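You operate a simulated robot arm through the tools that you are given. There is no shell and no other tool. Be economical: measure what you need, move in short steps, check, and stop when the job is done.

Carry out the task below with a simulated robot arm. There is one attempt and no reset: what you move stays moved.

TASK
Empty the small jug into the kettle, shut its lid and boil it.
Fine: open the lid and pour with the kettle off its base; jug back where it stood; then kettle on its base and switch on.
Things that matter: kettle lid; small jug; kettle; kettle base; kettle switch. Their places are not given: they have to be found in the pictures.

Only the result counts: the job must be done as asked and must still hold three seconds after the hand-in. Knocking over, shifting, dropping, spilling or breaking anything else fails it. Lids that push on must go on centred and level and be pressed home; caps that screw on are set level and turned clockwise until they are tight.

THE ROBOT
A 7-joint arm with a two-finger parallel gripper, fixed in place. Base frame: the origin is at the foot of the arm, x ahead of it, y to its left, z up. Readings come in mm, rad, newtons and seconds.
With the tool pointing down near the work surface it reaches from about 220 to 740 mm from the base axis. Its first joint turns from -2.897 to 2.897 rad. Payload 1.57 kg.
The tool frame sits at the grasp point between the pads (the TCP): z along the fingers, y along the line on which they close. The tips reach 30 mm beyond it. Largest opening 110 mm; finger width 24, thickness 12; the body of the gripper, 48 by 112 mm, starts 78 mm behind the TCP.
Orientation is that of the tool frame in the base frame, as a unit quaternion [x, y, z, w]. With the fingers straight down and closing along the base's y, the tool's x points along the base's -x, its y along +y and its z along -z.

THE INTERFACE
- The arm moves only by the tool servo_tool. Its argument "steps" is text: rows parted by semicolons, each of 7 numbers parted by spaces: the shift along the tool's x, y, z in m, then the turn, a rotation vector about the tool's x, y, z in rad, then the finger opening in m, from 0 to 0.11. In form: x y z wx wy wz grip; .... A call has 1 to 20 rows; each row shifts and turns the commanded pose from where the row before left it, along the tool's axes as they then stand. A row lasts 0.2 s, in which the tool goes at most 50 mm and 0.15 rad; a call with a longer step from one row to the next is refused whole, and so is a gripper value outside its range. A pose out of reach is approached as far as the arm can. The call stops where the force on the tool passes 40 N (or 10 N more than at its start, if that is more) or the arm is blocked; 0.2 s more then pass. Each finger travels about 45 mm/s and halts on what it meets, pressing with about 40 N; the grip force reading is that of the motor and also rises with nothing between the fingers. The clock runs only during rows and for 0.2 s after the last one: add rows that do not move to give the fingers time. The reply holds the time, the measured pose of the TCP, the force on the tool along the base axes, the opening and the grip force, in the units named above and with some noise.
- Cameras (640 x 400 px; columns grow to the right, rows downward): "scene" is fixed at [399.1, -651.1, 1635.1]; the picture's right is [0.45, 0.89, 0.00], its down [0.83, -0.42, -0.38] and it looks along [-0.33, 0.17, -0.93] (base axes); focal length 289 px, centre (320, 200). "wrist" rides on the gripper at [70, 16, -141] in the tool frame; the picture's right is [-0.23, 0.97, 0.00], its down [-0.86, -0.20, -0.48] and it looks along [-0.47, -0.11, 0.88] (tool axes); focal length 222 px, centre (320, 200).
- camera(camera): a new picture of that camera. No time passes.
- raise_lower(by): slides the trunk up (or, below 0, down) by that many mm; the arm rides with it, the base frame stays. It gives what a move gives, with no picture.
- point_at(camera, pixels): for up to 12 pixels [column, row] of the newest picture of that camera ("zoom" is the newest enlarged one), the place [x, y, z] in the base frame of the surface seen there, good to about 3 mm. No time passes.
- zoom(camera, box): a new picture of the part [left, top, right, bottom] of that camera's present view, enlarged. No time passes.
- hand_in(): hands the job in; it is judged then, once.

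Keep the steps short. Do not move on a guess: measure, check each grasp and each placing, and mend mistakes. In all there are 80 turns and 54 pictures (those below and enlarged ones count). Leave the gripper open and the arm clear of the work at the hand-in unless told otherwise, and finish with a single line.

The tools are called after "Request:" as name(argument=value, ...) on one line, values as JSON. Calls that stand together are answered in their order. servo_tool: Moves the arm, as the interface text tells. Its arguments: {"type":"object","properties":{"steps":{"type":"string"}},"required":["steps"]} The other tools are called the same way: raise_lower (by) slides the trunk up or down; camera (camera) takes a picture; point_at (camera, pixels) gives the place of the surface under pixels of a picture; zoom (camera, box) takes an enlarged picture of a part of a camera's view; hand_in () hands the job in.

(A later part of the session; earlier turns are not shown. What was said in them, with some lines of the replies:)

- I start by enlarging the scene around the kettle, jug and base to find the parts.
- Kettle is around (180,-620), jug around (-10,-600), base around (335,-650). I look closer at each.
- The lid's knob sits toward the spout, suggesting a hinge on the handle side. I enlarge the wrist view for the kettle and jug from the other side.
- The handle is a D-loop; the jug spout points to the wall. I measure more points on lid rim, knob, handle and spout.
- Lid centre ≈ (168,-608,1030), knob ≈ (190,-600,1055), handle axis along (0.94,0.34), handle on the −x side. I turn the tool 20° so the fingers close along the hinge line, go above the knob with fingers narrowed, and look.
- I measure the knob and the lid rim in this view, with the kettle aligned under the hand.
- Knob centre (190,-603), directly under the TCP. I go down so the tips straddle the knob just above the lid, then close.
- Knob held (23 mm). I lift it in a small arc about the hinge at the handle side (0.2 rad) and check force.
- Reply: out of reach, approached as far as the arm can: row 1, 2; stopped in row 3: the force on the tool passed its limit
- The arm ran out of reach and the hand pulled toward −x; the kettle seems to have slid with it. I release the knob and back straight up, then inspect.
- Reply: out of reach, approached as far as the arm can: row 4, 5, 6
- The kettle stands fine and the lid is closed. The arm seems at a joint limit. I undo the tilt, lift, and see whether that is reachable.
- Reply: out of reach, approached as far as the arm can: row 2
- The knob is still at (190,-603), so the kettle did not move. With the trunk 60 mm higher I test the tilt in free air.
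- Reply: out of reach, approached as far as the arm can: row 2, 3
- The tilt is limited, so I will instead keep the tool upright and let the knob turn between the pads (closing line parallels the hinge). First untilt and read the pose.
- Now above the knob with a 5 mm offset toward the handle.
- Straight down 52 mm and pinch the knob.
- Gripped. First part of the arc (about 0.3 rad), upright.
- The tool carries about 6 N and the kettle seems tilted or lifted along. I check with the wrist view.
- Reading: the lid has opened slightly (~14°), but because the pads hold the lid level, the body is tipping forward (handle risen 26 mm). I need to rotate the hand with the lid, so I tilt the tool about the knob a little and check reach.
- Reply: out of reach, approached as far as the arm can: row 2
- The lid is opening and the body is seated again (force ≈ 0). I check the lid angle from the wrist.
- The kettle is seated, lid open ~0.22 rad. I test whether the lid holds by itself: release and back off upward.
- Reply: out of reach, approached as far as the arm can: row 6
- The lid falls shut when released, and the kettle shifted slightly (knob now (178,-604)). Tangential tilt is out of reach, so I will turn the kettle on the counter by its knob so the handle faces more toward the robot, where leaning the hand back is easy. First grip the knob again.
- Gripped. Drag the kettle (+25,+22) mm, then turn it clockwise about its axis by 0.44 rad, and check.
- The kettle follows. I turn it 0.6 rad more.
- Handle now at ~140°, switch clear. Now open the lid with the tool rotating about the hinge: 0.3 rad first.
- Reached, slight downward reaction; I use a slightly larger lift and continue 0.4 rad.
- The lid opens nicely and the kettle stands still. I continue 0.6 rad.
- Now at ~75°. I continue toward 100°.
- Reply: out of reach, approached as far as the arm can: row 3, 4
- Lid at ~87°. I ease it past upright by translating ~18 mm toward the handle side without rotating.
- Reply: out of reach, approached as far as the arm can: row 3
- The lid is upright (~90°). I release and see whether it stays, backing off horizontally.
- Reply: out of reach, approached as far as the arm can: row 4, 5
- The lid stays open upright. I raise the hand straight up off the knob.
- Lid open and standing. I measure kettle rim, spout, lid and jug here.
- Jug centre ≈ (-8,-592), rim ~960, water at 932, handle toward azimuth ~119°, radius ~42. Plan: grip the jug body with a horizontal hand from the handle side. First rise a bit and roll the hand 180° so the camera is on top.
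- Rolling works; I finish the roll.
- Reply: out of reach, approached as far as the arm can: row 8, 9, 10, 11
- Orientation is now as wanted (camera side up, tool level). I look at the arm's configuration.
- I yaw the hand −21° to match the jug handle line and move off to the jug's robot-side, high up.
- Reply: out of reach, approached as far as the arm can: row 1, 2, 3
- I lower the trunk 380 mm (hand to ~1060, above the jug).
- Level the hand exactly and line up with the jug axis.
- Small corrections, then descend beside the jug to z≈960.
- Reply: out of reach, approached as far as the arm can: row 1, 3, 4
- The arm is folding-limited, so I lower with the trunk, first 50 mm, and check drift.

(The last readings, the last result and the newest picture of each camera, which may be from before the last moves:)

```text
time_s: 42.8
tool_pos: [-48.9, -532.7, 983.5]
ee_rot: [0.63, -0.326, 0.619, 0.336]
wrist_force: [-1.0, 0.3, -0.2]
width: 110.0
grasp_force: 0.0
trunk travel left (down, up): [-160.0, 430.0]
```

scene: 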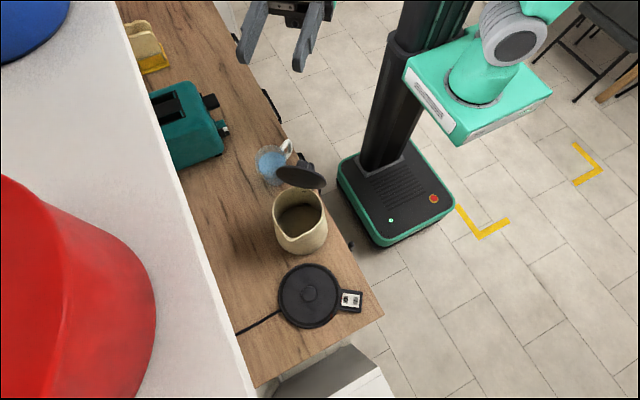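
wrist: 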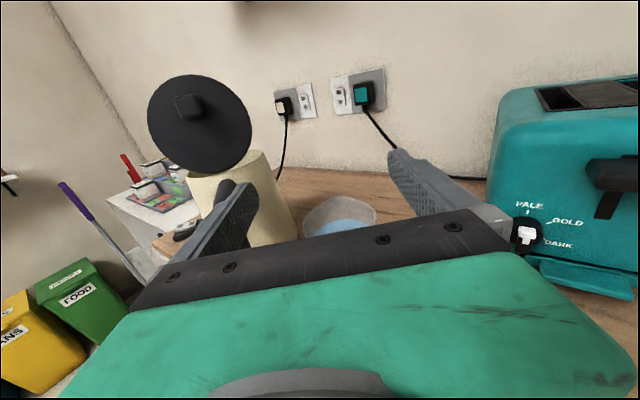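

Lateral offset is now ~1 mm. Lower 76 mm more.

Request:
raise_lower(by=-76)

Request:
zoom(camera="scene", box=[240, 110, 330, 190])

```text
time_s: 43.9
tool_pos: [-48.3, -532.2, 907.2]
ee_rot: [0.632, -0.324, 0.619, 0.336]
wrist_force: [-0.4, -0.5, 0.0]
width: 109.9
grasp_force: 0.1
trunk travel left (down, up): [-84.0, 506.0]
```

```text
5.00 times, centred on (285, 150) of scene
```

zoom: 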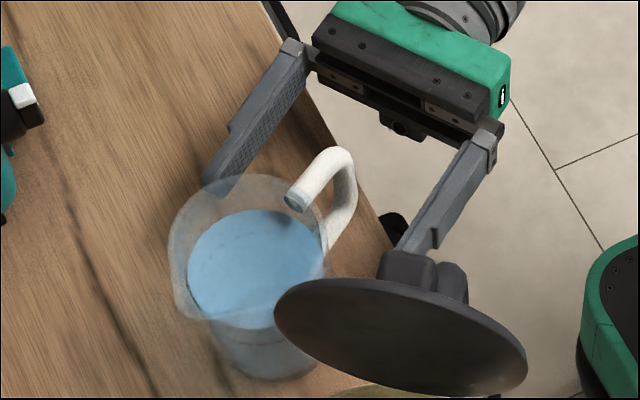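

Well aligned. Advance 60 mm along the tool axis.

Request:
servo_tool(steps="0 0 0.015 0 0 0 0.11; 0 0 0.015 0 0 0 0.11; 0 0 0.015 0 0 0 0.11; 0 0 0.013 0 0 0 0.11; 0 0 0 0 0 0 0.11")

Request:
zoom(camera="scene", box=[240, 110, 330, 190])

```text
time_s: 45.1
tool_pos: [-76.7, -564.2, 888.1]
ee_rot: [0.606, -0.366, 0.615, 0.347]
wrist_force: [4.1, 40.7, 0.5]
width: 109.9
grasp_force: 0.0
trunk travel left (down, up): [-84.0, 506.0]
```

```text
5.00 times, centred on (285, 150) of scene
```

zoom: 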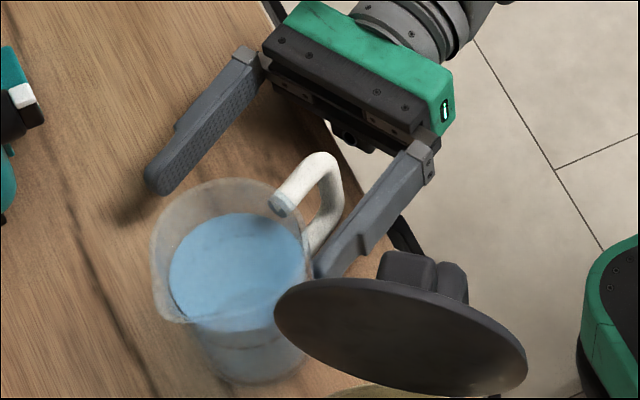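

The hand sagged to z 888 and got pushed sideways: the unreachable command had stayed pending and the wrist likely met the counter edge; the jug slid ~10 mm. I raise the command gently and read.

Request:
servo_tool(steps="0.02 0 0 0 0 0 0.11; 0.02 0 0 0 0 0 0.11; 0 0 0 0 0 0 0.11")

```text
time_s: 45.4
tool_pos: [-75.5, -564.8, 887.3]
ee_rot: [0.607, -0.367, 0.617, 0.342]
wrist_force: [-10.2, 40.3, 3.1]
width: 110.1
grasp_force: 0.0
trunk travel left (down, up): [-84.0, 506.0]
stopped in row 1: the force on the tool passed its limit (the readings are from after the stop); the commanded pose is now the measured one
```

The command is reset. I raise the trunk 22 mm and re-measure the jug.

Request:
raise_lower(by=22)

Request:
zoom(camera="scene", box=[240, 110, 330, 190])

Request:
point_at(camera="zoom", pixels=[[235, 260], [210, 260], [260, 260], [235, 230], [335, 170], [335, 200], [180, 165], [325, 255], [345, 130], [240, 370]])

```text
time_s: 45.6
tool_pos: [-75.6, -563.7, 888.2]
ee_rot: [0.606, -0.368, 0.617, 0.34]
wrist_force: [-28.1, 49.3, 7.8]
width: 109.8
grasp_force: 0.1
trunk travel left (down, up): [-85.0, 505.0]
stopped: the force on the tool passed its limit (the readings are from after the stop); the commanded pose is now the measured one
```

```text
5.00 times, centred on (285, 150) of scene
```

zoom: 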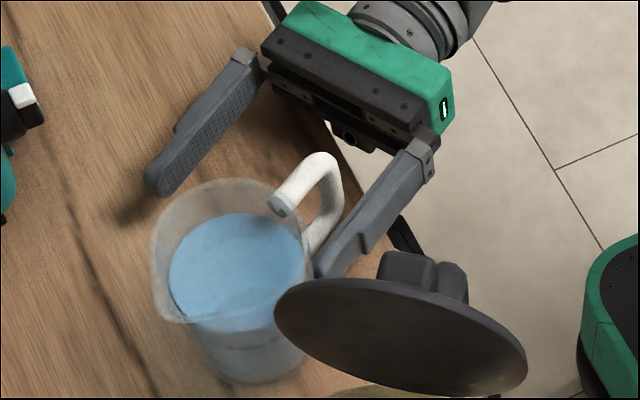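

```text
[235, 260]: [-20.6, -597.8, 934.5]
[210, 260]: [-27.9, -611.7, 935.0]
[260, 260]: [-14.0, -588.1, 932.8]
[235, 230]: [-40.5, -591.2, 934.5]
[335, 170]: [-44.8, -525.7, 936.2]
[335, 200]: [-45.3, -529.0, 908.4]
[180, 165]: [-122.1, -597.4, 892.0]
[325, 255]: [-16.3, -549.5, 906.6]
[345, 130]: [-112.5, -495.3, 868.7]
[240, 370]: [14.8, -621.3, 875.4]
```

Something is pressing it in +y; I retreat along the tool axis.

Request:
servo_tool(steps="0 0 -0.01 0 0 0 0.11; 0 0 -0.01 0 0 0 0.11; 0 0 -0.01 0 0 0 0.11; 0 0 0 0 0 0 0.11")

```text
time_s: 46.6
tool_pos: [-79.4, -556.9, 877.8]
ee_rot: [0.614, -0.368, 0.617, 0.328]
wrist_force: [0.4, 0.2, -0.2]
width: 110.2
grasp_force: 0.1
trunk travel left (down, up): [-85.0, 505.0]
```

Free now. Raise the trunk 35 mm.

Request:
raise_lower(by=35)

```text
time_s: 47.4
tool_pos: [-78.2, -555.5, 907.1]
ee_rot: [0.612, -0.372, 0.618, 0.324]
wrist_force: [0.7, -0.1, -0.4]
width: 110.0
grasp_force: 0.1
trunk travel left (down, up): [-120.0, 470.0]
```

I back off 20 mm, shift 31 mm toward the jug's axis line, and read.

Request:
servo_tool(steps="0 0 -0.02 0 0 0 0.11; 0 -0.016 0 0 0 0 0.11; 0 -0.0155 0 0 0 0 0.11; 0 0 0 0 0 0 0.11; 0 0 0 0 0 0 0.11")

```text
time_s: 48.6
tool_pos: [-52.4, -534.3, 914.4]
ee_rot: [0.617, -0.366, 0.626, 0.305]
wrist_force: [0.2, 0.9, 0.0]
width: 109.9
grasp_force: 0.0
out of reach, approached as far as the arm can: row 3
trunk travel left (down, up): [-120.0, 470.0]
```

Pending command understood. Advance 40 mm along the axis at slightly higher z, then read.

Request:
servo_tool(steps="0.004 0 0.014 0 0 0 0.11; 0.003 0 0.013 0 0 0 0.11; 0 0 0.013 0 0 0 0.11; 0 0 0 0 0 0 0.11")

```text
time_s: 49.6
tool_pos: [-56.8, -546.2, 943.9]
ee_rot: [0.608, -0.367, 0.616, 0.341]
wrist_force: [-0.3, 1.1, 0.0]
width: 110.0
grasp_force: 0.1
trunk travel left (down, up): [-120.0, 470.0]
```

Reached cleanly now at z 944 with 9 mm lateral error. Correct laterally, drop to ~917, and read.

Request:
servo_tool(steps="0 -0.0095 0 0 0 0 0.11; -0.014 0 0 0 0 0 0.11; -0.013 0 0 0 0 0 0.11; 0 0 0 0 0 0 0.11; 0 0 0 0 0 0 0.11")

```text
time_s: 50.8
tool_pos: [-54.8, -546.5, 933.8]
ee_rot: [0.608, -0.368, 0.617, 0.338]
wrist_force: [-0.3, 0.1, -0.7]
width: 110.1
grasp_force: 0.1
out of reach, approached as far as the arm can: row 2, 3
trunk travel left (down, up): [-120.0, 470.0]
```

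I cancel the unreachable part (command back up 17 mm) and lower by trunk instead.

Request:
servo_tool(steps="0.017 0 0 0 0 0 0.11; 0 0 0 0 0 0 0.11")

Request:
raise_lower(by=-25)

```text
time_s: 51.4
tool_pos: [-58.0, -547.9, 944.4]
ee_rot: [0.607, -0.37, 0.618, 0.336]
wrist_force: [-0.3, 0.2, 0.5]
width: 109.9
grasp_force: 0.0
trunk travel left (down, up): [-120.0, 470.0]
```

```text
time_s: 52.1
tool_pos: [-55.2, -545.5, 923.7]
ee_rot: [0.607, -0.367, 0.617, 0.34]
wrist_force: [-1.6, -0.1, -0.7]
width: 109.8
grasp_force: 0.1
trunk travel left (down, up): [-95.0, 495.0]
```

Advance 52 mm with a 7 mm lateral correction spread first.

Request:
servo_tool(steps="0 -0.006 0.006 0 0 0 0.11; 0 0 0.012 0 0 0 0.11; 0 0 0.012 0 0 0 0.11; 0 0 0.012 0 0 0 0.11; 0 0 0.01 0 0 0 0.11; 0 0 0 0 0 0 0.11")

Request:
zoom(camera="scene", box=[240, 110, 330, 190])

Request:
point_at(camera="zoom", pixels=[[230, 262], [240, 262], [330, 170], [170, 200], [325, 250]])

```text
time_s: 53.5
tool_pos: [-28.7, -584.4, 925.1]
ee_rot: [0.605, -0.368, 0.619, 0.34]
wrist_force: [-0.5, 0.4, -0.3]
width: 109.7
grasp_force: 0.1
trunk travel left (down, up): [-95.0, 495.0]
```

```text
5.00 times, centred on (285, 150) of scene
```

zoom: 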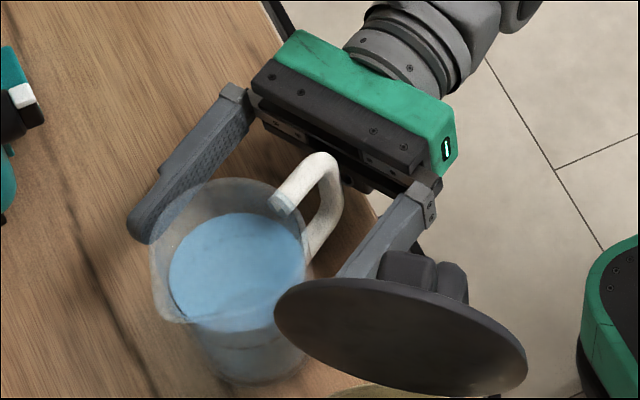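

```text
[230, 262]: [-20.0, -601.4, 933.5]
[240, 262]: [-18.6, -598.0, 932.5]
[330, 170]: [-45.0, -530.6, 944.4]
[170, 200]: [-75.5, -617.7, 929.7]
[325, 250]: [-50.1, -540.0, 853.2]
```

Jug sits between the fingers without contact. Advance 6 mm and close.

Request:
servo_tool(steps="0 0.001 0.006 0 0 0 0.11; 0 0 0 0 0 0 0.09; 0 0 0 0 0 0 0.075; 0 0 0 0 0 0 0.06; 0 0 0 0 0 0 0.05; 0 0 0 0 0 0 0.05")

```text
time_s: 54.9
tool_pos: [-25.0, -591.7, 925.0]
ee_rot: [0.605, -0.368, 0.619, 0.339]
wrist_force: [1.5, 0.1, 0.4]
width: 81.0
grasp_force: 39.9
trunk travel left (down, up): [-95.0, 495.0]
```

Gripped at 81 mm with 40 N. Lift straight up with the trunk, 300 mm.

Request:
raise_lower(by=300)

Request:
zoom(camera="scene", box=[180, 60, 400, 260])

```text
time_s: 57.9
tool_pos: [-24.1, -592.0, 1224.4]
ee_rot: [0.605, -0.368, 0.619, 0.339]
wrist_force: [0.2, 0.4, -3.0]
width: 80.7
grasp_force: 40.0
trunk travel left (down, up): [-395.0, 195.0]
```

```text
2.00 times, centred on (290, 160) of scene
```

zoom: 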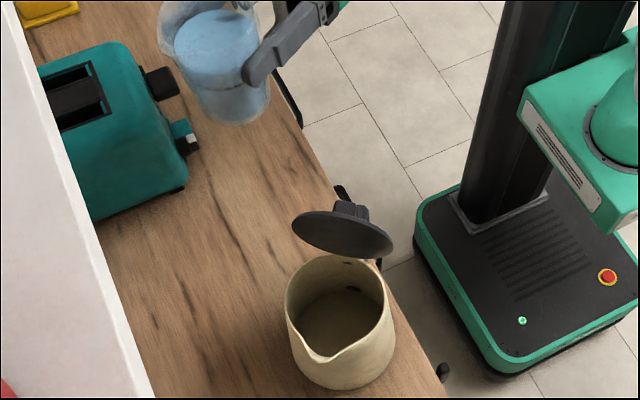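

Jug held level (3 N). I carry it toward the kettle's +x side, above the open lid (bottom at ~1151), keeping orientation.

Request:
servo_tool(steps="0 -0.0342 0.0133 0 0 0 0.05; 0 -0.0342 0.0133 0 0 0 0.05; 0 -0.0342 0.0133 0 0 0 0.05; 0 -0.0342 0.0133 0 0 0 0.05; 0 -0.0342 0.0133 0 0 0 0.05; 0 -0.0342 0.0133 0 0 0 0.05; 0 -0.0342 0.0133 0 0 0 0.05; 0 0 0 0 0 0 0.05")

Request:
raise_lower(by=150)

```text
time_s: 59.7
tool_pos: [223.6, -555.9, 1263.4]
ee_rot: [0.605, -0.372, 0.62, 0.335]
wrist_force: [0.2, -0.1, -4.1]
width: 80.7
grasp_force: 40.8
out of reach, approached as far as the arm can: row 3, 4, 5, 6, 7
trunk travel left (down, up): [-395.0, 195.0]
```

```text
time_s: 61.5
tool_pos: [223.1, -555.1, 1412.0]
ee_rot: [0.605, -0.371, 0.62, 0.334]
wrist_force: [0.7, -0.1, -4.9]
width: 80.8
grasp_force: 40.1
trunk travel left (down, up): [-545.0, 45.0]
```

Now yaw the jug −80° in place (level, high).

Request:
servo_tool(steps="0 0 0 -0.127 0 0 0.05; 0 0 0 -0.127 0 0 0.05; 0 0 0 -0.127 0 0 0.05; 0 0 0 -0.127 0 0 0.05; 0 0 0 -0.127 0 0 0.05; 0 0 0 -0.127 0 0 0.05; 0 0 0 -0.127 0 0 0.05; 0 0 0 -0.127 0 0 0.05; 0 0 0 -0.127 0 0 0.05; 0 0 0 -0.127 0 0 0.05; 0 0 0 -0.127 0 0 0.05; 0 0 0 0 0 0 0.05; 0 0 0 0 0 0 0.05")

```text
time_s: 64.3
tool_pos: [186.8, -564.8, 1443.6]
ee_rot: [0.516, -0.507, 0.554, 0.412]
wrist_force: [-0.8, -0.6, -4.2]
width: 80.7
grasp_force: 40.4
out of reach, approached as far as the arm can: row 1, 2, 3, 4, 5, 6, 7, 8, 9, 10, 11
trunk travel left (down, up): [-545.0, 45.0]
```

Yaw is joint-limited at azimuth −81°. Better: keep the hand there and pour sideways by rolling about the tool axis (toward −x), coming from the kettle's +x side, clear of the lid. First cancel the unreachable yaw command.

Request:
servo_tool(steps="0 0 0 0.129 0 0 0.05; 0 0 0 0.129 0 0 0.05; 0 0 0 0.129 0 0 0.05; 0 0 0 0.129 0 0 0.05; 0 0 0 0.129 0 0 0.05; 0 0 0 0.129 0 0 0.05; 0 0 0 0.129 0 0 0.05; 0 0 0 0.129 0 0 0.05; 0 0 0 0 0 0 0.05")

```text
time_s: 66.3
tool_pos: [197.3, -571.7, 1449.7]
ee_rot: [0.648, -0.184, 0.73, 0.119]
wrist_force: [0.1, -0.1, -3.3]
width: 80.6
grasp_force: 39.7
out of reach, approached as far as the arm can: row 8
trunk travel left (down, up): [-545.0, 45.0]
```

The command had been clamped, so it swung to az −25°. I level it, descend to ~1240 (where reach is better), and yaw back toward −75°.

Request:
servo_tool(steps="0 0 0 0 -0.092 -0.116 0.05; -0.042 0 0 0 0 0 0.05; -0.042 0 0 0 0 0 0.05; -0.042 0 0 0 0 0 0.05; -0.042 0 0 0 0 0 0.05; -0.042 0 0 0 0 0 0.05; 0 0 0 -0.124 0 0 0.05; 0 0 0 -0.124 0 0 0.05; 0 0 0 -0.124 0 0 0.05; 0 0 0 -0.124 0 0 0.05; 0 0 0 -0.124 0 0 0.05; 0 0 0 -0.124 0 0 0.05; 0 0 0 -0.124 0 0 0.05; 0 0 0 0 0 0 0.05; 0 0 0 0 0 0 0.05")

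```text
time_s: 69.5
tool_pos: [183.3, -645.7, 1458.3]
ee_rot: [0.573, -0.419, 0.581, 0.399]
wrist_force: [0.6, -0.2, -3.5]
width: 80.7
grasp_force: 40.2
out of reach, approached as far as the arm can: row 1, 2, 4, 5, 6, 7, 8, 9, 10, 11, 12, 13
trunk travel left (down, up): [-545.0, 45.0]
```

Orientation is level at az −71°, good enough. The height is controlled best by trunk. I move laterally to the pouring start and then lower the trunk.

Request:
servo_tool(steps="0 -0.0242 -0.0202 0 0 0 0.05; 0 -0.0242 -0.0202 0 0 0 0.05; 0 -0.0242 -0.0202 0 0 0 0.05; 0 0 0 0 0 0 0.05; 0 0 0 0 0 0 0.05")

Request:
raise_lower(by=-200)

```text
time_s: 70.7
tool_pos: [184.8, -582.1, 1501.5]
ee_rot: [0.572, -0.415, 0.579, 0.406]
wrist_force: [0.1, -0.2, -4.7]
width: 80.4
grasp_force: 39.7
out of reach, approached as far as the arm can: row 1, 2, 3
trunk travel left (down, up): [-545.0, 45.0]
```

```text
time_s: 72.9
tool_pos: [184.1, -582.4, 1301.5]
ee_rot: [0.573, -0.415, 0.579, 0.405]
wrist_force: [-0.2, 0.0, -4.6]
width: 80.5
grasp_force: 40.3
trunk travel left (down, up): [-345.0, 245.0]
```

I shift the jug +x only (away from the folded limit).

Request:
servo_tool(steps="0 -0.017 0 0 0 0 0.05; 0 -0.017 0 0 0 0 0.05; 0 -0.017 0 0 0 0 0.05; 0 0 0 0 0 0 0.05; 0 0 0 0 0 0 0.05")

```text
time_s: 74.1
tool_pos: [203.7, -568.7, 1313.4]
ee_rot: [0.574, -0.415, 0.583, 0.398]
wrist_force: [-0.8, 0.0, -4.9]
width: 80.5
grasp_force: 39.9
out of reach, approached as far as the arm can: row 1, 2, 3
trunk travel left (down, up): [-345.0, 245.0]
```

Still on a limit. I pitch the tool down ~18° (water stays below the spill angle of ~34°) to ease the wrist, then retry the +x shift.

Request:
servo_tool(steps="0 0 0 0 -0.08 0 0.05; 0 0 0 0 -0.08 0 0.05; 0 0 0 0 -0.08 0 0.05; 0 0 0 0 -0.08 0 0.05; 0 -0.015 0 0 0 0 0.05; 0 -0.015 0 0 0 0 0.05; 0 0 0 0 0 0 0.05; 0 0 0 0 0 0 0.05")

```text
time_s: 75.9
tool_pos: [232.5, -557.7, 1314.2]
ee_rot: [0.658, -0.474, 0.482, 0.333]
wrist_force: [0.3, -0.3, -3.5]
width: 80.6
grasp_force: 40.1
trunk travel left (down, up): [-345.0, 245.0]
```

With 18° of pitch the arm moves freely; TCP (232,-558,1314). I will pour by rolling here. Lower the trunk to z≈1140 and check clearances.

Request:
raise_lower(by=-174)

Request:
zoom(camera="scene", box=[230, 120, 390, 270])

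```text
time_s: 77.8
tool_pos: [230.4, -556.6, 1140.1]
ee_rot: [0.658, -0.474, 0.482, 0.333]
wrist_force: [-0.2, -0.7, -3.2]
width: 80.7
grasp_force: 40.4
trunk travel left (down, up): [-171.0, 419.0]
```

```text
2.67 times, centred on (310, 195) of scene
```

zoom: 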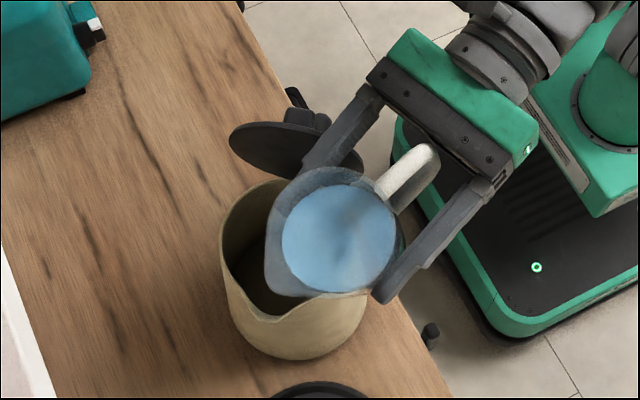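

Positions look right. Shift 8 mm +x and roll 0.5 rad toward the kettle.

Request:
servo_tool(steps="0 -0.008 0 0 0 0 0.05; 0 0 0 0 0 0.1 0.05; 0 0 0 0 0 0.1 0.05; 0 0 0 0 0 0.1 0.05; 0 0 0 0 0 0.1 0.05; 0 0 0 0 0 0.1 0.05; 0 0 0 0 0 0 0.05")

Request:
zoom(camera="scene", box=[230, 120, 390, 270])

```text
time_s: 79.4
tool_pos: [238.6, -555.9, 1140.3]
ee_rot: [-0.519, 0.623, -0.548, -0.204]
wrist_force: [0.0, 0.1, -3.8]
width: 80.3
grasp_force: 39.8
trunk travel left (down, up): [-171.0, 419.0]
```

```text
2.67 times, centred on (310, 195) of scene
```

zoom: 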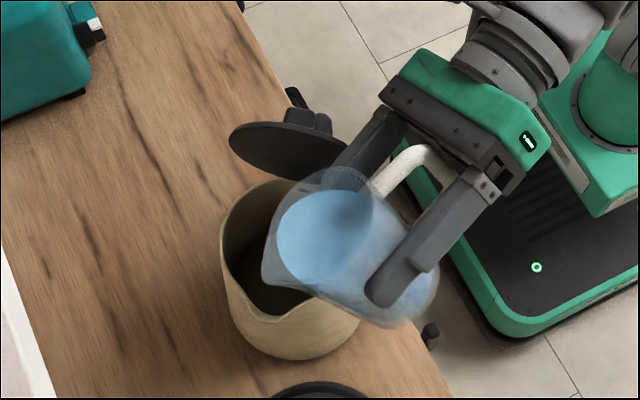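

No water has moved yet; the lip is over the opening. I nudge the jug toward the kettle centre and 10 mm down, then roll slowly to ~1.0 rad.

Request:
servo_tool(steps="-0.0096 0.0086 -0.0059 0 0 0 0.05; 0 0 0 0 0 0.05 0.05; 0 0 0 0 0 0.05 0.05; 0 0 0 0 0 0.05 0.05; 0 0 0 0 0 0.05 0.05; 0 0 0 0 0 0.05 0.05; 0 0 0 0 0 0.05 0.05; 0 0 0 0 0 0.05 0.05; 0 0 0 0 0 0.05 0.05; 0 0 0 0 0 0 0.05; 0 0 0 0 0 0 0.05")

Request:
zoom(camera="scene", box=[230, 120, 390, 270])

```text
time_s: 81.8
tool_pos: [232.2, -546.1, 1131.0]
ee_rot: [-0.387, 0.712, -0.579, -0.09]
wrist_force: [0.8, 0.0, -3.1]
width: 80.8
grasp_force: 39.8
trunk travel left (down, up): [-171.0, 419.0]
```

```text
2.67 times, centred on (310, 195) of scene
```

zoom: 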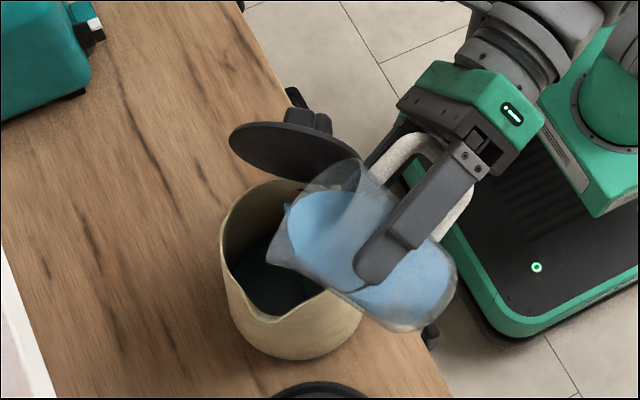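

Water is going into the kettle with none outside. Continue rolling slowly to ~1.4 rad with a small centring shift.

Request:
servo_tool(steps="0.0009 0.001 0.0016 0 0 0.05 0.05; 0.0009 0.001 0.0016 0 0 0.05 0.05; 0.0009 0.001 0.0016 0 0 0.05 0.05; 0.0009 0.001 0.0016 0 0 0.05 0.05; 0.0009 0.001 0.0016 0 0 0.05 0.05; 0.0009 0.001 0.0016 0 0 0.05 0.05; 0.0009 0.001 0.0016 0 0 0.05 0.05; 0.0009 0.001 0.0016 0 0 0.05 0.05; 0 0 0 0 0 0.05 0.05; 0 0 0 0 0 0.05 0.05; 0 0 0 0 0 0 0.05; 0 0 0 0 0 0 0.05; 0 0 0 0 0 0 0.05")

Request:
zoom(camera="scene", box=[230, 120, 390, 270])

```text
time_s: 84.6
tool_pos: [228.1, -559.2, 1122.8]
ee_rot: [-0.2, 0.786, -0.583, 0.055]
wrist_force: [-0.8, -0.1, -0.7]
width: 80.3
grasp_force: 39.9
trunk travel left (down, up): [-171.0, 419.0]
```

```text
2.67 times, centred on (310, 195) of scene
```

zoom: 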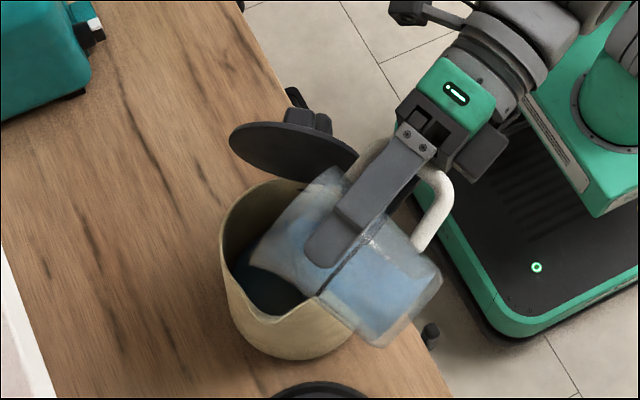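

Weight fell from 3.5 N to about 1 N. Roll further past horizontal and hold to drain fully.

Request:
servo_tool(steps="0 0 0 0 0 0.06 0.05; 0 0 0 0 0 0.06 0.05; 0 0 0 0 0 0.06 0.05; 0 0 0 0 0 0.06 0.05; 0 0 0 0 0 0.06 0.05; 0 0 0 0 0 0.06 0.05; 0 0 0 0 0 0.06 0.05; 0 0 0 0 0 0.06 0.05; 0 0 0 0 0 0.06 0.05; 0 0 0 0 0 0.06 0.05; 0 0 0 0 0 0 0.05; 0 0 0 0 0 0 0.05; 0 0 0 0 0 0 0.05; 0 0 0 0 0 0 0.05; 0 0 0 0 0 0 0.05")

Request:
zoom(camera="scene", box=[230, 120, 390, 270])

```text
time_s: 87.8
tool_pos: [226.6, -558.2, 1123.0]
ee_rot: [0.043, 0.81, -0.54, 0.225]
wrist_force: [-1.3, 0.6, -0.7]
width: 80.3
grasp_force: 39.5
trunk travel left (down, up): [-171.0, 419.0]
```

```text
2.67 times, centred on (310, 195) of scene
```

zoom: 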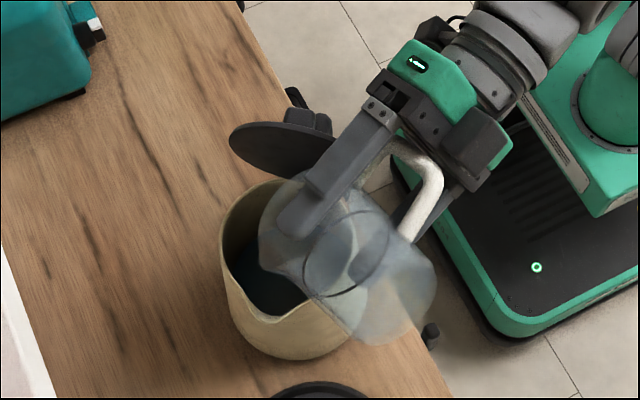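

The jug is empty. Roll it back upright, then raise the trunk.

Request:
servo_tool(steps="0 0 0 0 0 -0.143 0.05; 0 0 0 0 0 -0.143 0.05; 0 0 0 0 0 -0.143 0.05; 0 0 0 0 0 -0.143 0.05; 0 0 0 0 0 -0.143 0.05; 0 0 0 0 0 -0.143 0.05; 0 0 0 0 0 -0.143 0.05; 0 0 0 0 0 -0.143 0.05; 0 0 0 0 0 -0.143 0.05; 0 0 0 0 0 -0.143 0.05; 0 0 0 0 0 -0.143 0.05; 0 0 0 0 0 -0.143 0.05; 0 0 0 0 0 -0.143 0.05; 0 0 0 0 0 -0.14 0.05; 0 0 0 0 0 0 0.05")

Request:
raise_lower(by=100)

```text
time_s: 91.0
tool_pos: [229.2, -566.9, 1130.2]
ee_rot: [0.645, -0.492, 0.491, 0.318]
wrist_force: [-0.2, 0.7, -0.2]
width: 80.3
grasp_force: 40.5
out of reach, approached as far as the arm can: row 14
trunk travel left (down, up): [-171.0, 419.0]
```

```text
time_s: 92.3
tool_pos: [229.9, -567.3, 1230.0]
ee_rot: [0.644, -0.492, 0.491, 0.319]
wrist_force: [0.4, 0.9, -1.3]
width: 80.2
grasp_force: 40.1
trunk travel left (down, up): [-271.0, 319.0]
```

Carry the jug back over to its place, staying high.

Request:
servo_tool(steps="-0.0036 0.035 -0.0121 0 0 0 0.05; -0.0036 0.035 -0.0121 0 0 0 0.05; -0.0036 0.035 -0.0121 0 0 0 0.05; -0.0036 0.035 -0.0121 0 0 0 0.05; -0.0036 0.035 -0.0121 0 0 0 0.05; -0.0036 0.035 -0.0121 0 0 0 0.05; -0.0036 0.035 -0.0121 0 0 0 0.05; 0 0 0 0 0 0 0.05; 0 0 0 0 0 0 0.05")

```text
time_s: 94.3
tool_pos: [-31.5, -560.2, 1214.3]
ee_rot: [0.645, -0.491, 0.491, 0.317]
wrist_force: [-0.2, 0.9, -1.7]
width: 80.2
grasp_force: 39.8
trunk travel left (down, up): [-271.0, 319.0]
```

Level the jug, yaw to its original heading, and bring it over its place, lowering ~100 mm.

Request:
servo_tool(steps="0 0 0.009 0 0.106 0 0.05; 0 0 0.009 0 0.106 -0.076 0.05; 0 0 0.009 0 0.106 0 0.05; 0 0 0 0.09 0 0 0.05; 0 0 0 0.09 0 0 0.05; 0 0 0 0.085 0 0 0.05; -0.034 0 0 0 0 0 0.05; -0.034 0 0 0 0 0 0.05; -0.034 0 0 0 0 0 0.05; 0 0 0 0 0 0 0.05; 0 0 0 0 0 0 0.05")

```text
time_s: 96.7
tool_pos: [-21.2, -585.0, 1105.6]
ee_rot: [0.627, -0.33, 0.624, 0.33]
wrist_force: [-0.2, -0.7, -1.8]
width: 80.0
grasp_force: 40.4
trunk travel left (down, up): [-271.0, 319.0]
```

Level and over the spot. Small lateral trim, then lower with the trunk to just above contact.

Request:
servo_tool(steps="0 -0.003 0 0 0 0 0.05; 0 0 0 0 0 0 0.05")

Request:
raise_lower(by=-178)

Request:
zoom(camera="scene", box=[240, 110, 330, 190])

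```text
time_s: 97.3
tool_pos: [-18.9, -582.8, 1105.8]
ee_rot: [0.627, -0.331, 0.624, 0.33]
wrist_force: [-0.4, 0.2, -0.1]
width: 80.2
grasp_force: 39.9
trunk travel left (down, up): [-271.0, 319.0]
```

```text
time_s: 99.3
tool_pos: [-17.2, -581.9, 929.2]
ee_rot: [0.627, -0.331, 0.624, 0.33]
wrist_force: [0.3, -0.4, -0.2]
width: 80.0
grasp_force: 40.0
trunk travel left (down, up): [-93.0, 497.0]
```

```text
5.00 times, centred on (285, 150) of scene
```

zoom: 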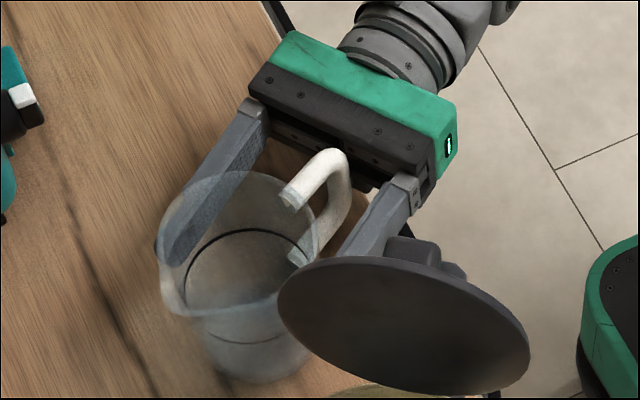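

Compared with the first picture the jug is ~5 mm off and ~3° turned; I correct that, then lower the last 4 mm.

Request:
servo_tool(steps="0 -0.0048 -0.0026 0.055 0 0 0.05; 0 0 0 0 0 0 0.05; 0 0 0 0 0 0 0.05")

Request:
raise_lower(by=-4)

```text
time_s: 100.1
tool_pos: [-16.0, -578.0, 928.4]
ee_rot: [0.635, -0.313, 0.633, 0.313]
wrist_force: [0.6, 0.0, -0.8]
width: 80.1
grasp_force: 40.0
trunk travel left (down, up): [-93.0, 497.0]
```

```text
time_s: 100.7
tool_pos: [-17.0, -579.2, 923.7]
ee_rot: [0.635, -0.314, 0.633, 0.313]
wrist_force: [-0.4, 0.9, -1.2]
width: 80.0
grasp_force: 39.9
trunk travel left (down, up): [-89.0, 501.0]
```

No contact yet; lower 3 mm more.

Request:
raise_lower(by=-3)

```text
time_s: 101.2
tool_pos: [-15.4, -578.1, 923.5]
ee_rot: [0.635, -0.312, 0.633, 0.314]
wrist_force: [-0.1, -3.4, 8.1]
width: 80.2
grasp_force: 39.8
trunk travel left (down, up): [-86.0, 504.0]
```

Contact. Open the fingers and lift straight off with the trunk.

Request:
servo_tool(steps="0 0 0 0 0 0 0.095; 0 0 0 0 0 0 0.11; 0 0 0 0 0 0 0.11; 0 0 0 0 0 0 0.11")

Request:
raise_lower(by=420)

Request:
zoom(camera="scene", box=[230, 120, 380, 330])

Request:
point_at(camera="zoom", pixels=[[300, 240], [240, 165], [250, 120], [285, 140], [305, 118], [260, 225], [345, 225], [298, 250], [247, 240], [350, 245]])

```text
time_s: 102.2
tool_pos: [-14.7, -578.0, 921.1]
ee_rot: [0.635, -0.313, 0.633, 0.313]
wrist_force: [0.3, 0.1, 0.6]
width: 109.9
grasp_force: 0.1
trunk travel left (down, up): [-86.0, 504.0]
```

```text
refused: 420 is not a number from -400 to 400
```

```text
1.90 times, centred on (305, 225) of scene
```

zoom: 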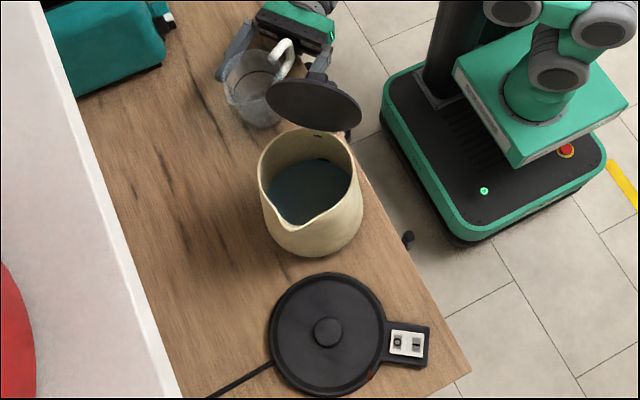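

```text
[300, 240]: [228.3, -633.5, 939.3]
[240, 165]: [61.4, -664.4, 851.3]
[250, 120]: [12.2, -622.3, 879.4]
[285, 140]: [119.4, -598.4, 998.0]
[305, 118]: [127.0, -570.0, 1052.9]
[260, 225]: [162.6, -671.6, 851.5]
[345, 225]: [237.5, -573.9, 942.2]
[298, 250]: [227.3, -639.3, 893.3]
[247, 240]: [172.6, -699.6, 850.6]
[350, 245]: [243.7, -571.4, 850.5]
```

Jug is back in place with handle heading as before; kettle holds the water. Now raise, turn the tool down, close fingers, and go behind the open lid, high up.

Request:
raise_lower(by=400)

Request:
servo_tool(steps="0 0 0 0 -0.143 0 0.08; 0 0 0 0 -0.143 0 0.04; 0 0 0 0 -0.143 0 0; 0 0 0 0 -0.143 0 0; 0 0 0 0 -0.143 0 0; 0 0 0 0 -0.143 0 0; 0 0 0 0 -0.143 0 0; 0 0 0 0 -0.143 0 0; 0 0 0 0 -0.143 0 0; 0 0 0 0 -0.143 0 0; 0 0 0 0 -0.143 0 0; 0 0 0 0 0 -0.117 0; 0 0 0 0 0 -0.117 0; 0.0201 -0.0378 0 0 0 0 0; 0.0201 -0.0378 0 0 0 0 0; 0.0201 -0.0378 0 0 0 0 0; 0 0 0 0 0 0 0; 0 0 0 0 0 0 0")

```text
time_s: 106.0
tool_pos: [-15.2, -578.4, 1321.2]
ee_rot: [0.635, -0.314, 0.633, 0.313]
wrist_force: [-0.2, -0.4, -0.2]
width: 109.9
grasp_force: 0.0
trunk travel left (down, up): [-486.0, 104.0]
```

```text
time_s: 109.8
tool_pos: [145.8, -454.2, 1176.0]
ee_rot: [0.941, -0.335, 0.037, 0.023]
wrist_force: [-0.4, -0.5, 0.4]
width: 0.0
grasp_force: 20.7
out of reach, approached as far as the arm can: row 5, 6, 7, 8, 9, 10, 11, 14, 15, 16
trunk travel left (down, up): [-486.0, 104.0]
```

The hand ended at (146,-454,1176), pointing down with its x along the kettle axis. I move to the back of the lid and lower to knob height.

Request:
servo_tool(steps="0 0 0 0 -0.085 0 0; 0.005 0.028 0 0 0 0 0; 0.005 0.028 0 0 0 0 0; 0.005 0.028 0 0 0 0 0; 0 0 0 0 0 0 0; 0 0 0.018 0 0 0 0; 0 0 0.018 0 0 0 0; 0 0 0 0 0 0 0")

Request:
zoom(camera="scene", box=[230, 120, 380, 270])

```text
time_s: 111.6
tool_pos: [112.5, -500.6, 1119.0]
ee_rot: [0.942, -0.335, -0.002, 0.012]
wrist_force: [-0.7, -0.2, 0.4]
width: 0.0
grasp_force: 20.9
out of reach, approached as far as the arm can: row 2, 3, 4
trunk travel left (down, up): [-486.0, 104.0]
```

```text
2.67 times, centred on (305, 195) of scene
```

zoom: 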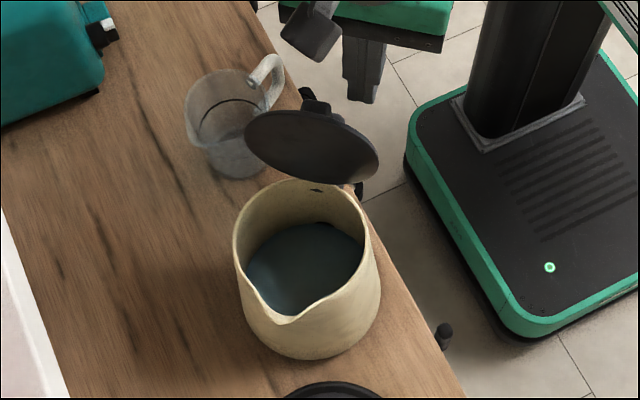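

Push the lid over: forward along the kettle axis, following it down.

Request:
servo_tool(steps="0.025 0.004 -0.008 0 0 0 0; 0.025 0.004 -0.008 0 0 0 0; 0.02 0.004 0.002 0 0 0 0; 0.02 0 0.005 0 0 0 0; 0.02 0 0.008 0 0 0 0; 0.01 0 0.014 0 0 0 0; 0.008 0 0.014 0 0 0 0; 0 0 0 0 0 0 0; 0 0 0.012 0 0 0 0; 0 0 0 0 0 0 0")

Request:
zoom(camera="scene", box=[230, 120, 380, 270])

```text
time_s: 113.8
tool_pos: [195.1, -570.9, 1067.3]
ee_rot: [0.942, -0.335, -0.003, 0.011]
wrist_force: [0.1, 0.9, 0.4]
width: 0.0
grasp_force: 21.2
out of reach, approached as far as the arm can: row 2, 3, 4, 5
trunk travel left (down, up): [-486.0, 104.0]
```

```text
2.67 times, centred on (305, 195) of scene
```

zoom: 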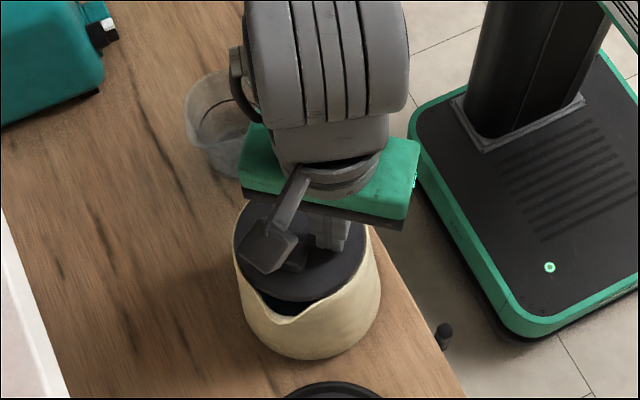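

Lid is down. Press it home lightly, lift, and move back above the handle with fingers opening; then measure kettle and base.

Request:
servo_tool(steps="0 0 0.004 0 0 0 0; 0 0 0.004 0 0 0 0; 0 0 0.002 0 0 0 0; 0 0 0 0 0 0 0")

Request:
servo_tool(steps="0 0 -0.03 0 0 0 0; 0 0 -0.03 0 0 0 0; -0.028 0.0065 0 0 0 0 0.02; -0.028 0.0065 0 0 0 0 0.04; -0.028 0.0065 0 0 0 0 0.06; -0.028 0.0065 0 0 0 0 0.06; 0 0 0 0 0 0 0.06; 0 0 0 0 0 0 0.06")

Request:
zoom(camera="scene", box=[240, 160, 360, 335])

Request:
point_at(camera="zoom", pixels=[[333, 302], [325, 302], [341, 302], [333, 294], [333, 310], [255, 120], [340, 130], [300, 100], [300, 150], [320, 120], [280, 130], [310, 128]])

```text
time_s: 114.8
tool_pos: [194.9, -570.3, 1059.5]
ee_rot: [0.942, -0.336, -0.001, 0.014]
wrist_force: [3.2, -5.3, 20.4]
width: 0.0
grasp_force: 21.4
trunk travel left (down, up): [-486.0, 104.0]
```

```text
time_s: 116.6
tool_pos: [89.7, -517.4, 1096.4]
ee_rot: [0.942, -0.335, -0.002, 0.011]
wrist_force: [0.3, -0.3, -0.3]
width: 60.0
grasp_force: 0.0
out of reach, approached as far as the arm can: row 2
trunk travel left (down, up): [-486.0, 104.0]
```

```text
2.29 times, centred on (300, 248) of scene
```

zoom: 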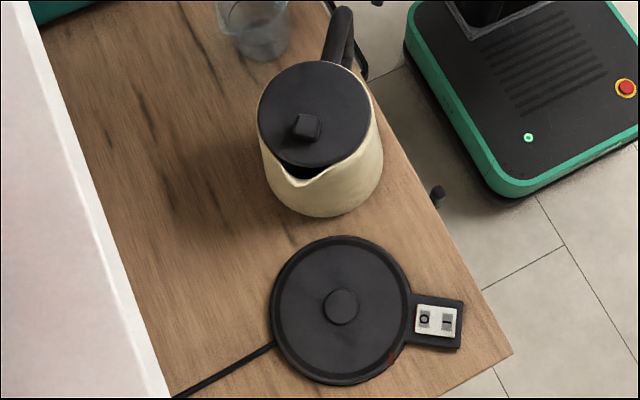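

```text
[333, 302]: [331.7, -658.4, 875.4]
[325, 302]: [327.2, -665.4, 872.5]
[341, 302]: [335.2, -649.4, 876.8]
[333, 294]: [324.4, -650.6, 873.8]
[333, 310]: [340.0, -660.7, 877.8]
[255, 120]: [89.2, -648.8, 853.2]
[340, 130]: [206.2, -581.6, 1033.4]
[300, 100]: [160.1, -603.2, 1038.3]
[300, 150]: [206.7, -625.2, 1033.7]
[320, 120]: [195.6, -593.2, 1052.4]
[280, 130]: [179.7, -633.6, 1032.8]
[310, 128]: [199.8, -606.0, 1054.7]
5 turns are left
```

Lid pressed home (20 N). Kettle centre (181,-597), base post (340,-652), so the shift is (+159,-55). I straddle the handle from above, grip, lift 90 mm with the trunk, carry it over the base, and look.

Request:
servo_tool(steps="0.007 0.0006 0 0 0 0 0.06; 0 0 0.028 0 0 0 0.06; 0 0 0.028 0 0 0 0.06; 0 0 0.028 0 0 0 0.06; 0 0 0.026 0 0 0 0.06; 0 0 0 0 0 0 0.04; 0 0 0 0 0 0 0.02; 0 0 0 0 0 0 0.005; 0 0 0 0 0 0 0.005; 0 0 0 0 0 0 0.005; 0 0 0 0 0 0 0.005")

Request:
raise_lower(by=90)

Request:
servo_tool(steps="0.0198 -0.00726 0 0 0 0 0.005; 0.0198 -0.00726 0 0 0 0 0.005; 0.0198 -0.00726 0 0 0 0 0.005; 0.0198 -0.00726 0 0 0 0 0.005; 0.0198 -0.00726 0 0 0 0 0.005; 0.0198 -0.00726 0 0 0 0 0.005; 0.0198 -0.00726 0 0 0 0 0.005; 0.0198 -0.00726 0 0 0 0 0.005; 0 0 0 0 0 0 0.005; 0 0 0 0 0 0 0.005; 0 0 0 0 0 0 0.005")

Request:
zoom(camera="scene", box=[235, 207, 375, 337])

Request:
point_at(camera="zoom", pixels=[[320, 240], [280, 240], [360, 240], [320, 200], [320, 280], [300, 220], [340, 260], [280, 280], [360, 200], [260, 260], [320, 310], [400, 240]])

```text
time_s: 119.0
tool_pos: [95.0, -526.4, 992.1]
ee_rot: [0.942, -0.335, -0.003, 0.007]
wrist_force: [0.8, 2.0, 0.3]
width: 21.4
grasp_force: 34.4
out of reach, approached as far as the arm can: row 5
trunk travel left (down, up): [-486.0, 104.0]
```

```text
time_s: 120.2
tool_pos: [94.4, -528.4, 1081.1]
ee_rot: [0.942, -0.335, -0.003, 0.006]
wrist_force: [0.2, 0.3, -8.8]
width: 21.5
grasp_force: 34.1
trunk travel left (down, up): [-576.0, 14.0]
```

```text
time_s: 122.7
tool_pos: [253.3, -583.1, 1080.4]
ee_rot: [0.942, -0.335, -0.003, 0.007]
wrist_force: [-0.1, 0.1, -8.5]
width: 21.2
grasp_force: 34.5
trunk travel left (down, up): [-576.0, 14.0]
```

```text
3.08 times, centred on (305, 272) of scene
```

zoom: 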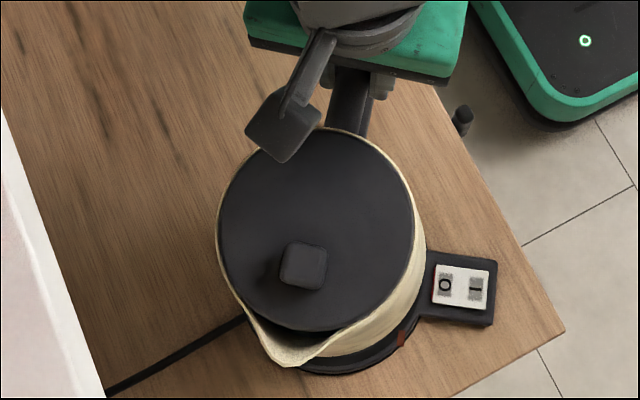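

```text
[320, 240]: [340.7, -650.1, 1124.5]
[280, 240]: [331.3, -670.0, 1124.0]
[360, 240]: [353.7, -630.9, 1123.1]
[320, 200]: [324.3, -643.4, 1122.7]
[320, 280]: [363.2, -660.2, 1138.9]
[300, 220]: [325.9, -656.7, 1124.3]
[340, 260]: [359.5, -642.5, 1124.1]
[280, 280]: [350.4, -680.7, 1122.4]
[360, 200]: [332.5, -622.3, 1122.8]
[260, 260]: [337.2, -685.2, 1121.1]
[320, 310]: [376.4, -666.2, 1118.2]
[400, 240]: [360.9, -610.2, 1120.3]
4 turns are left
```

The kettle hangs level over the base, about (+6.5,-2.5) mm short of centre by the same measuring. I correct, lower 72 mm, settle, release, raise the hand, and look.

Request:
servo_tool(steps="0.0069 -0.0018 0 0 0 0 0.005; 0 0 0 0 0 0 0.005; 0 0 0 0 0 0 0.005")

Request:
raise_lower(by=-72)

Request:
servo_tool(steps="0 0 0.001 0 0 0 0.005; 0 0 0 0 0 0 0.005; 0 0 0 0 0 0 0.03; 0 0 0 0 0 0 0.06; 0 0 0 0 0 0 0.06; 0 0 0 0 0 0 0.06")

Request:
raise_lower(by=84)

Request:
zoom(camera="scene", box=[235, 207, 375, 337])

Request:
point_at(camera="zoom", pixels=[[320, 240], [280, 240], [360, 240], [320, 280], [340, 200], [445, 285], [460, 287], [475, 290], [482, 291], [470, 270], [470, 305], [490, 290]])

```text
time_s: 123.5
tool_pos: [259.3, -585.9, 1081.4]
ee_rot: [0.942, -0.335, -0.004, 0.007]
wrist_force: [-1.0, -1.0, -8.8]
width: 21.7
grasp_force: 34.3
trunk travel left (down, up): [-576.0, 14.0]
```

```text
time_s: 124.5
tool_pos: [260.1, -585.1, 1008.7]
ee_rot: [0.942, -0.336, -0.003, 0.007]
wrist_force: [-0.1, 0.0, -9.4]
width: 21.4
grasp_force: 34.5
trunk travel left (down, up): [-504.0, 86.0]
```

```text
time_s: 126.0
tool_pos: [259.9, -584.4, 1009.6]
ee_rot: [0.942, -0.336, -0.002, 0.007]
wrist_force: [0.6, 0.4, -0.2]
width: 59.8
grasp_force: 0.0
trunk travel left (down, up): [-504.0, 86.0]
```

```text
time_s: 127.2
tool_pos: [259.7, -586.0, 1093.5]
ee_rot: [0.942, -0.336, -0.003, 0.007]
wrist_force: [0.3, 0.9, -0.2]
width: 59.9
grasp_force: 0.0
trunk travel left (down, up): [-588.0, 2.0]
```

```text
3.08 times, centred on (305, 272) of scene
```

zoom: 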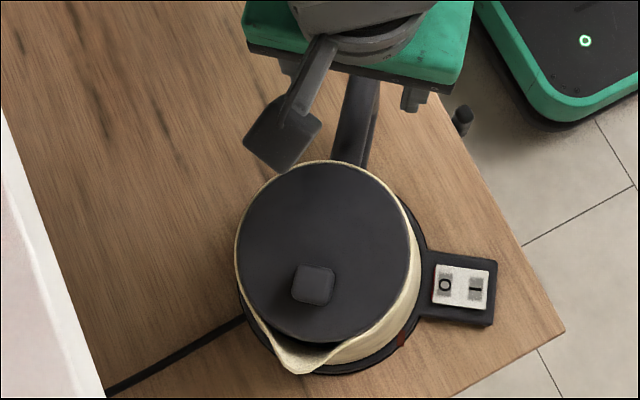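

```text
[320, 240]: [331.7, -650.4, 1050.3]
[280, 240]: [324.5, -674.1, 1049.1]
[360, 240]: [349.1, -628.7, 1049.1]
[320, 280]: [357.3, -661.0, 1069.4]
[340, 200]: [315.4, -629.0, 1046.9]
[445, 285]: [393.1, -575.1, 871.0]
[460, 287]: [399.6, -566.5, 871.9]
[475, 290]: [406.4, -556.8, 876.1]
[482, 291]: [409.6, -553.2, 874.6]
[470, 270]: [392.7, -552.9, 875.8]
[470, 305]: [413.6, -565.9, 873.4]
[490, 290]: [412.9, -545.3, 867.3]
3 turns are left
```

Kettle is seated (lid level at 1050, centred over the post). Now the switch: the "I" half is at about (408,-554,876). I use the kettle-side fingertip of the open hand, come in from the outside, press until force, back off, and look.

Request:
servo_tool(steps="0 -0.0387 0 0 0 0 0.06; 0 -0.0387 0 0 0 0 0.06; 0 -0.0387 0 0 0 0 0.06; 0 -0.0387 0 0 0 0 0.06; 0 0 0 0 0 0 0.06; 0 0 0 0 0 0 0.06")

Request:
raise_lower(by=-170)

Request:
servo_tool(steps="0.0238 0 0 0 0 0 0.06; 0.0238 0 0 0 0 0 0.06; 0.0238 0 0 0 0 0 0.06; 0.0238 0 0 0 0 0 0.06; 0 0 0 0 0 0 0.06; 0 0 0 0 0 0 0.06")

Request:
servo_tool(steps="0 0 0.0035 0 0 0 0.06; 0 0 0.0035 0 0 0 0.06; 0 0 0.0035 0 0 0 0.06; 0 0 0.0035 0 0 0 0.06; 0 0 0.0035 0 0 0 0.06; 0 0 0.0035 0 0 0 0.06; 0 0 0.0035 0 0 0 0.06; 0 0 0.0035 0 0 0 0.06")

Request:
servo_tool(steps="0 0 -0.03 0 0 0 0.06; 0 0 -0.03 0 0 0 0.06; 0 -0.03 -0.01 0 0 0 0.06; 0 -0.03 -0.01 0 0 0 0.06; 0 -0.03 -0.01 0 0 0 0.06; 0 0 0 0 0 0 0.06")

Request:
zoom(camera="scene", box=[275, 232, 375, 337])

Request:
point_at(camera="scene", pixels=[[346, 300], [350, 300], [354, 300], [356, 301]])

```text
time_s: 128.6
tool_pos: [358.1, -464.7, 1090.9]
ee_rot: [0.942, -0.335, -0.002, 0.008]
wrist_force: [-0.5, 0.0, -0.3]
width: 59.8
grasp_force: 0.0
trunk travel left (down, up): [-588.0, 2.0]
```

```text
time_s: 130.5
tool_pos: [358.9, -464.0, 920.1]
ee_rot: [0.942, -0.335, -0.003, 0.007]
wrist_force: [-0.8, -0.9, 0.0]
width: 60.2
grasp_force: 0.1
trunk travel left (down, up): [-418.0, 172.0]
```

```text
time_s: 131.9
tool_pos: [431.6, -525.1, 919.3]
ee_rot: [0.942, -0.335, -0.002, 0.007]
wrist_force: [0.5, 0.0, -0.4]
width: 60.0
grasp_force: 0.1
trunk travel left (down, up): [-418.0, 172.0]
```

```text
time_s: 133.7
tool_pos: [431.4, -524.2, 898.7]
ee_rot: [0.942, -0.335, 0.002, 0.011]
wrist_force: [0.8, 1.3, 26.4]
width: 59.5
grasp_force: 0.0
trunk travel left (down, up): [-418.0, 172.0]
```

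```text
time_s: 135.1
tool_pos: [489.1, -452.5, 980.3]
ee_rot: [0.942, -0.336, -0.004, 0.007]
wrist_force: [-0.2, 1.1, -0.1]
width: 60.1
grasp_force: 0.1
trunk travel left (down, up): [-418.0, 172.0]
```

```text
3.81 times, centred on (325, 284) of scene
```

zoom: 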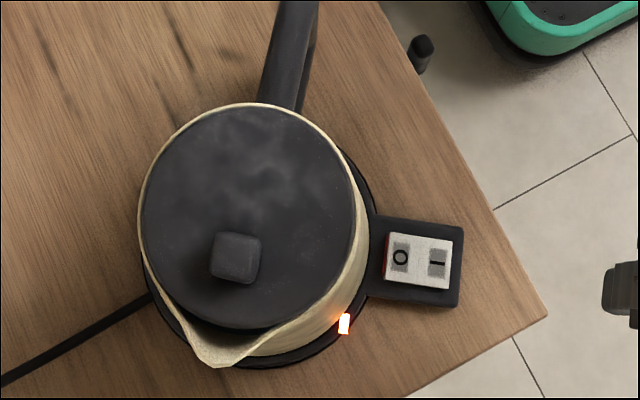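

```text
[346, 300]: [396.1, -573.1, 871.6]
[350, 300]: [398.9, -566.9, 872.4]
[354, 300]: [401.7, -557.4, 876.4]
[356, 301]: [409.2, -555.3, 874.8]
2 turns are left
```

The indicator lamp glows: the kettle is on its base and switched on, lid shut. I open the hand fully, raise it clear, and hand in.

Request:
servo_tool(steps="0 -0.01 -0.03 0 0 0 0.09; 0 0 -0.03 0 0 0 0.11; 0 0 0 0 0 0 0.11; 0 0 0 0 0 0 0.11; 0 0 0 0 0 0 0.11")

Request:
hand_in()

```text
time_s: 136.3
tool_pos: [490.7, -438.9, 1025.0]
ee_rot: [0.942, -0.335, -0.003, 0.009]
wrist_force: [0.0, -0.2, 0.0]
width: 109.8
grasp_force: 0.0
out of reach, approached as far as the arm can: row 2
trunk travel left (down, up): [-418.0, 172.0]
```

```text
The job is handed in.
```

The jug is emptied into the kettle and back within a few millimetres of its spot, the lid is pressed shut, and the kettle is on its base, switched on with its lamp lit; I did not wait to see it boil.
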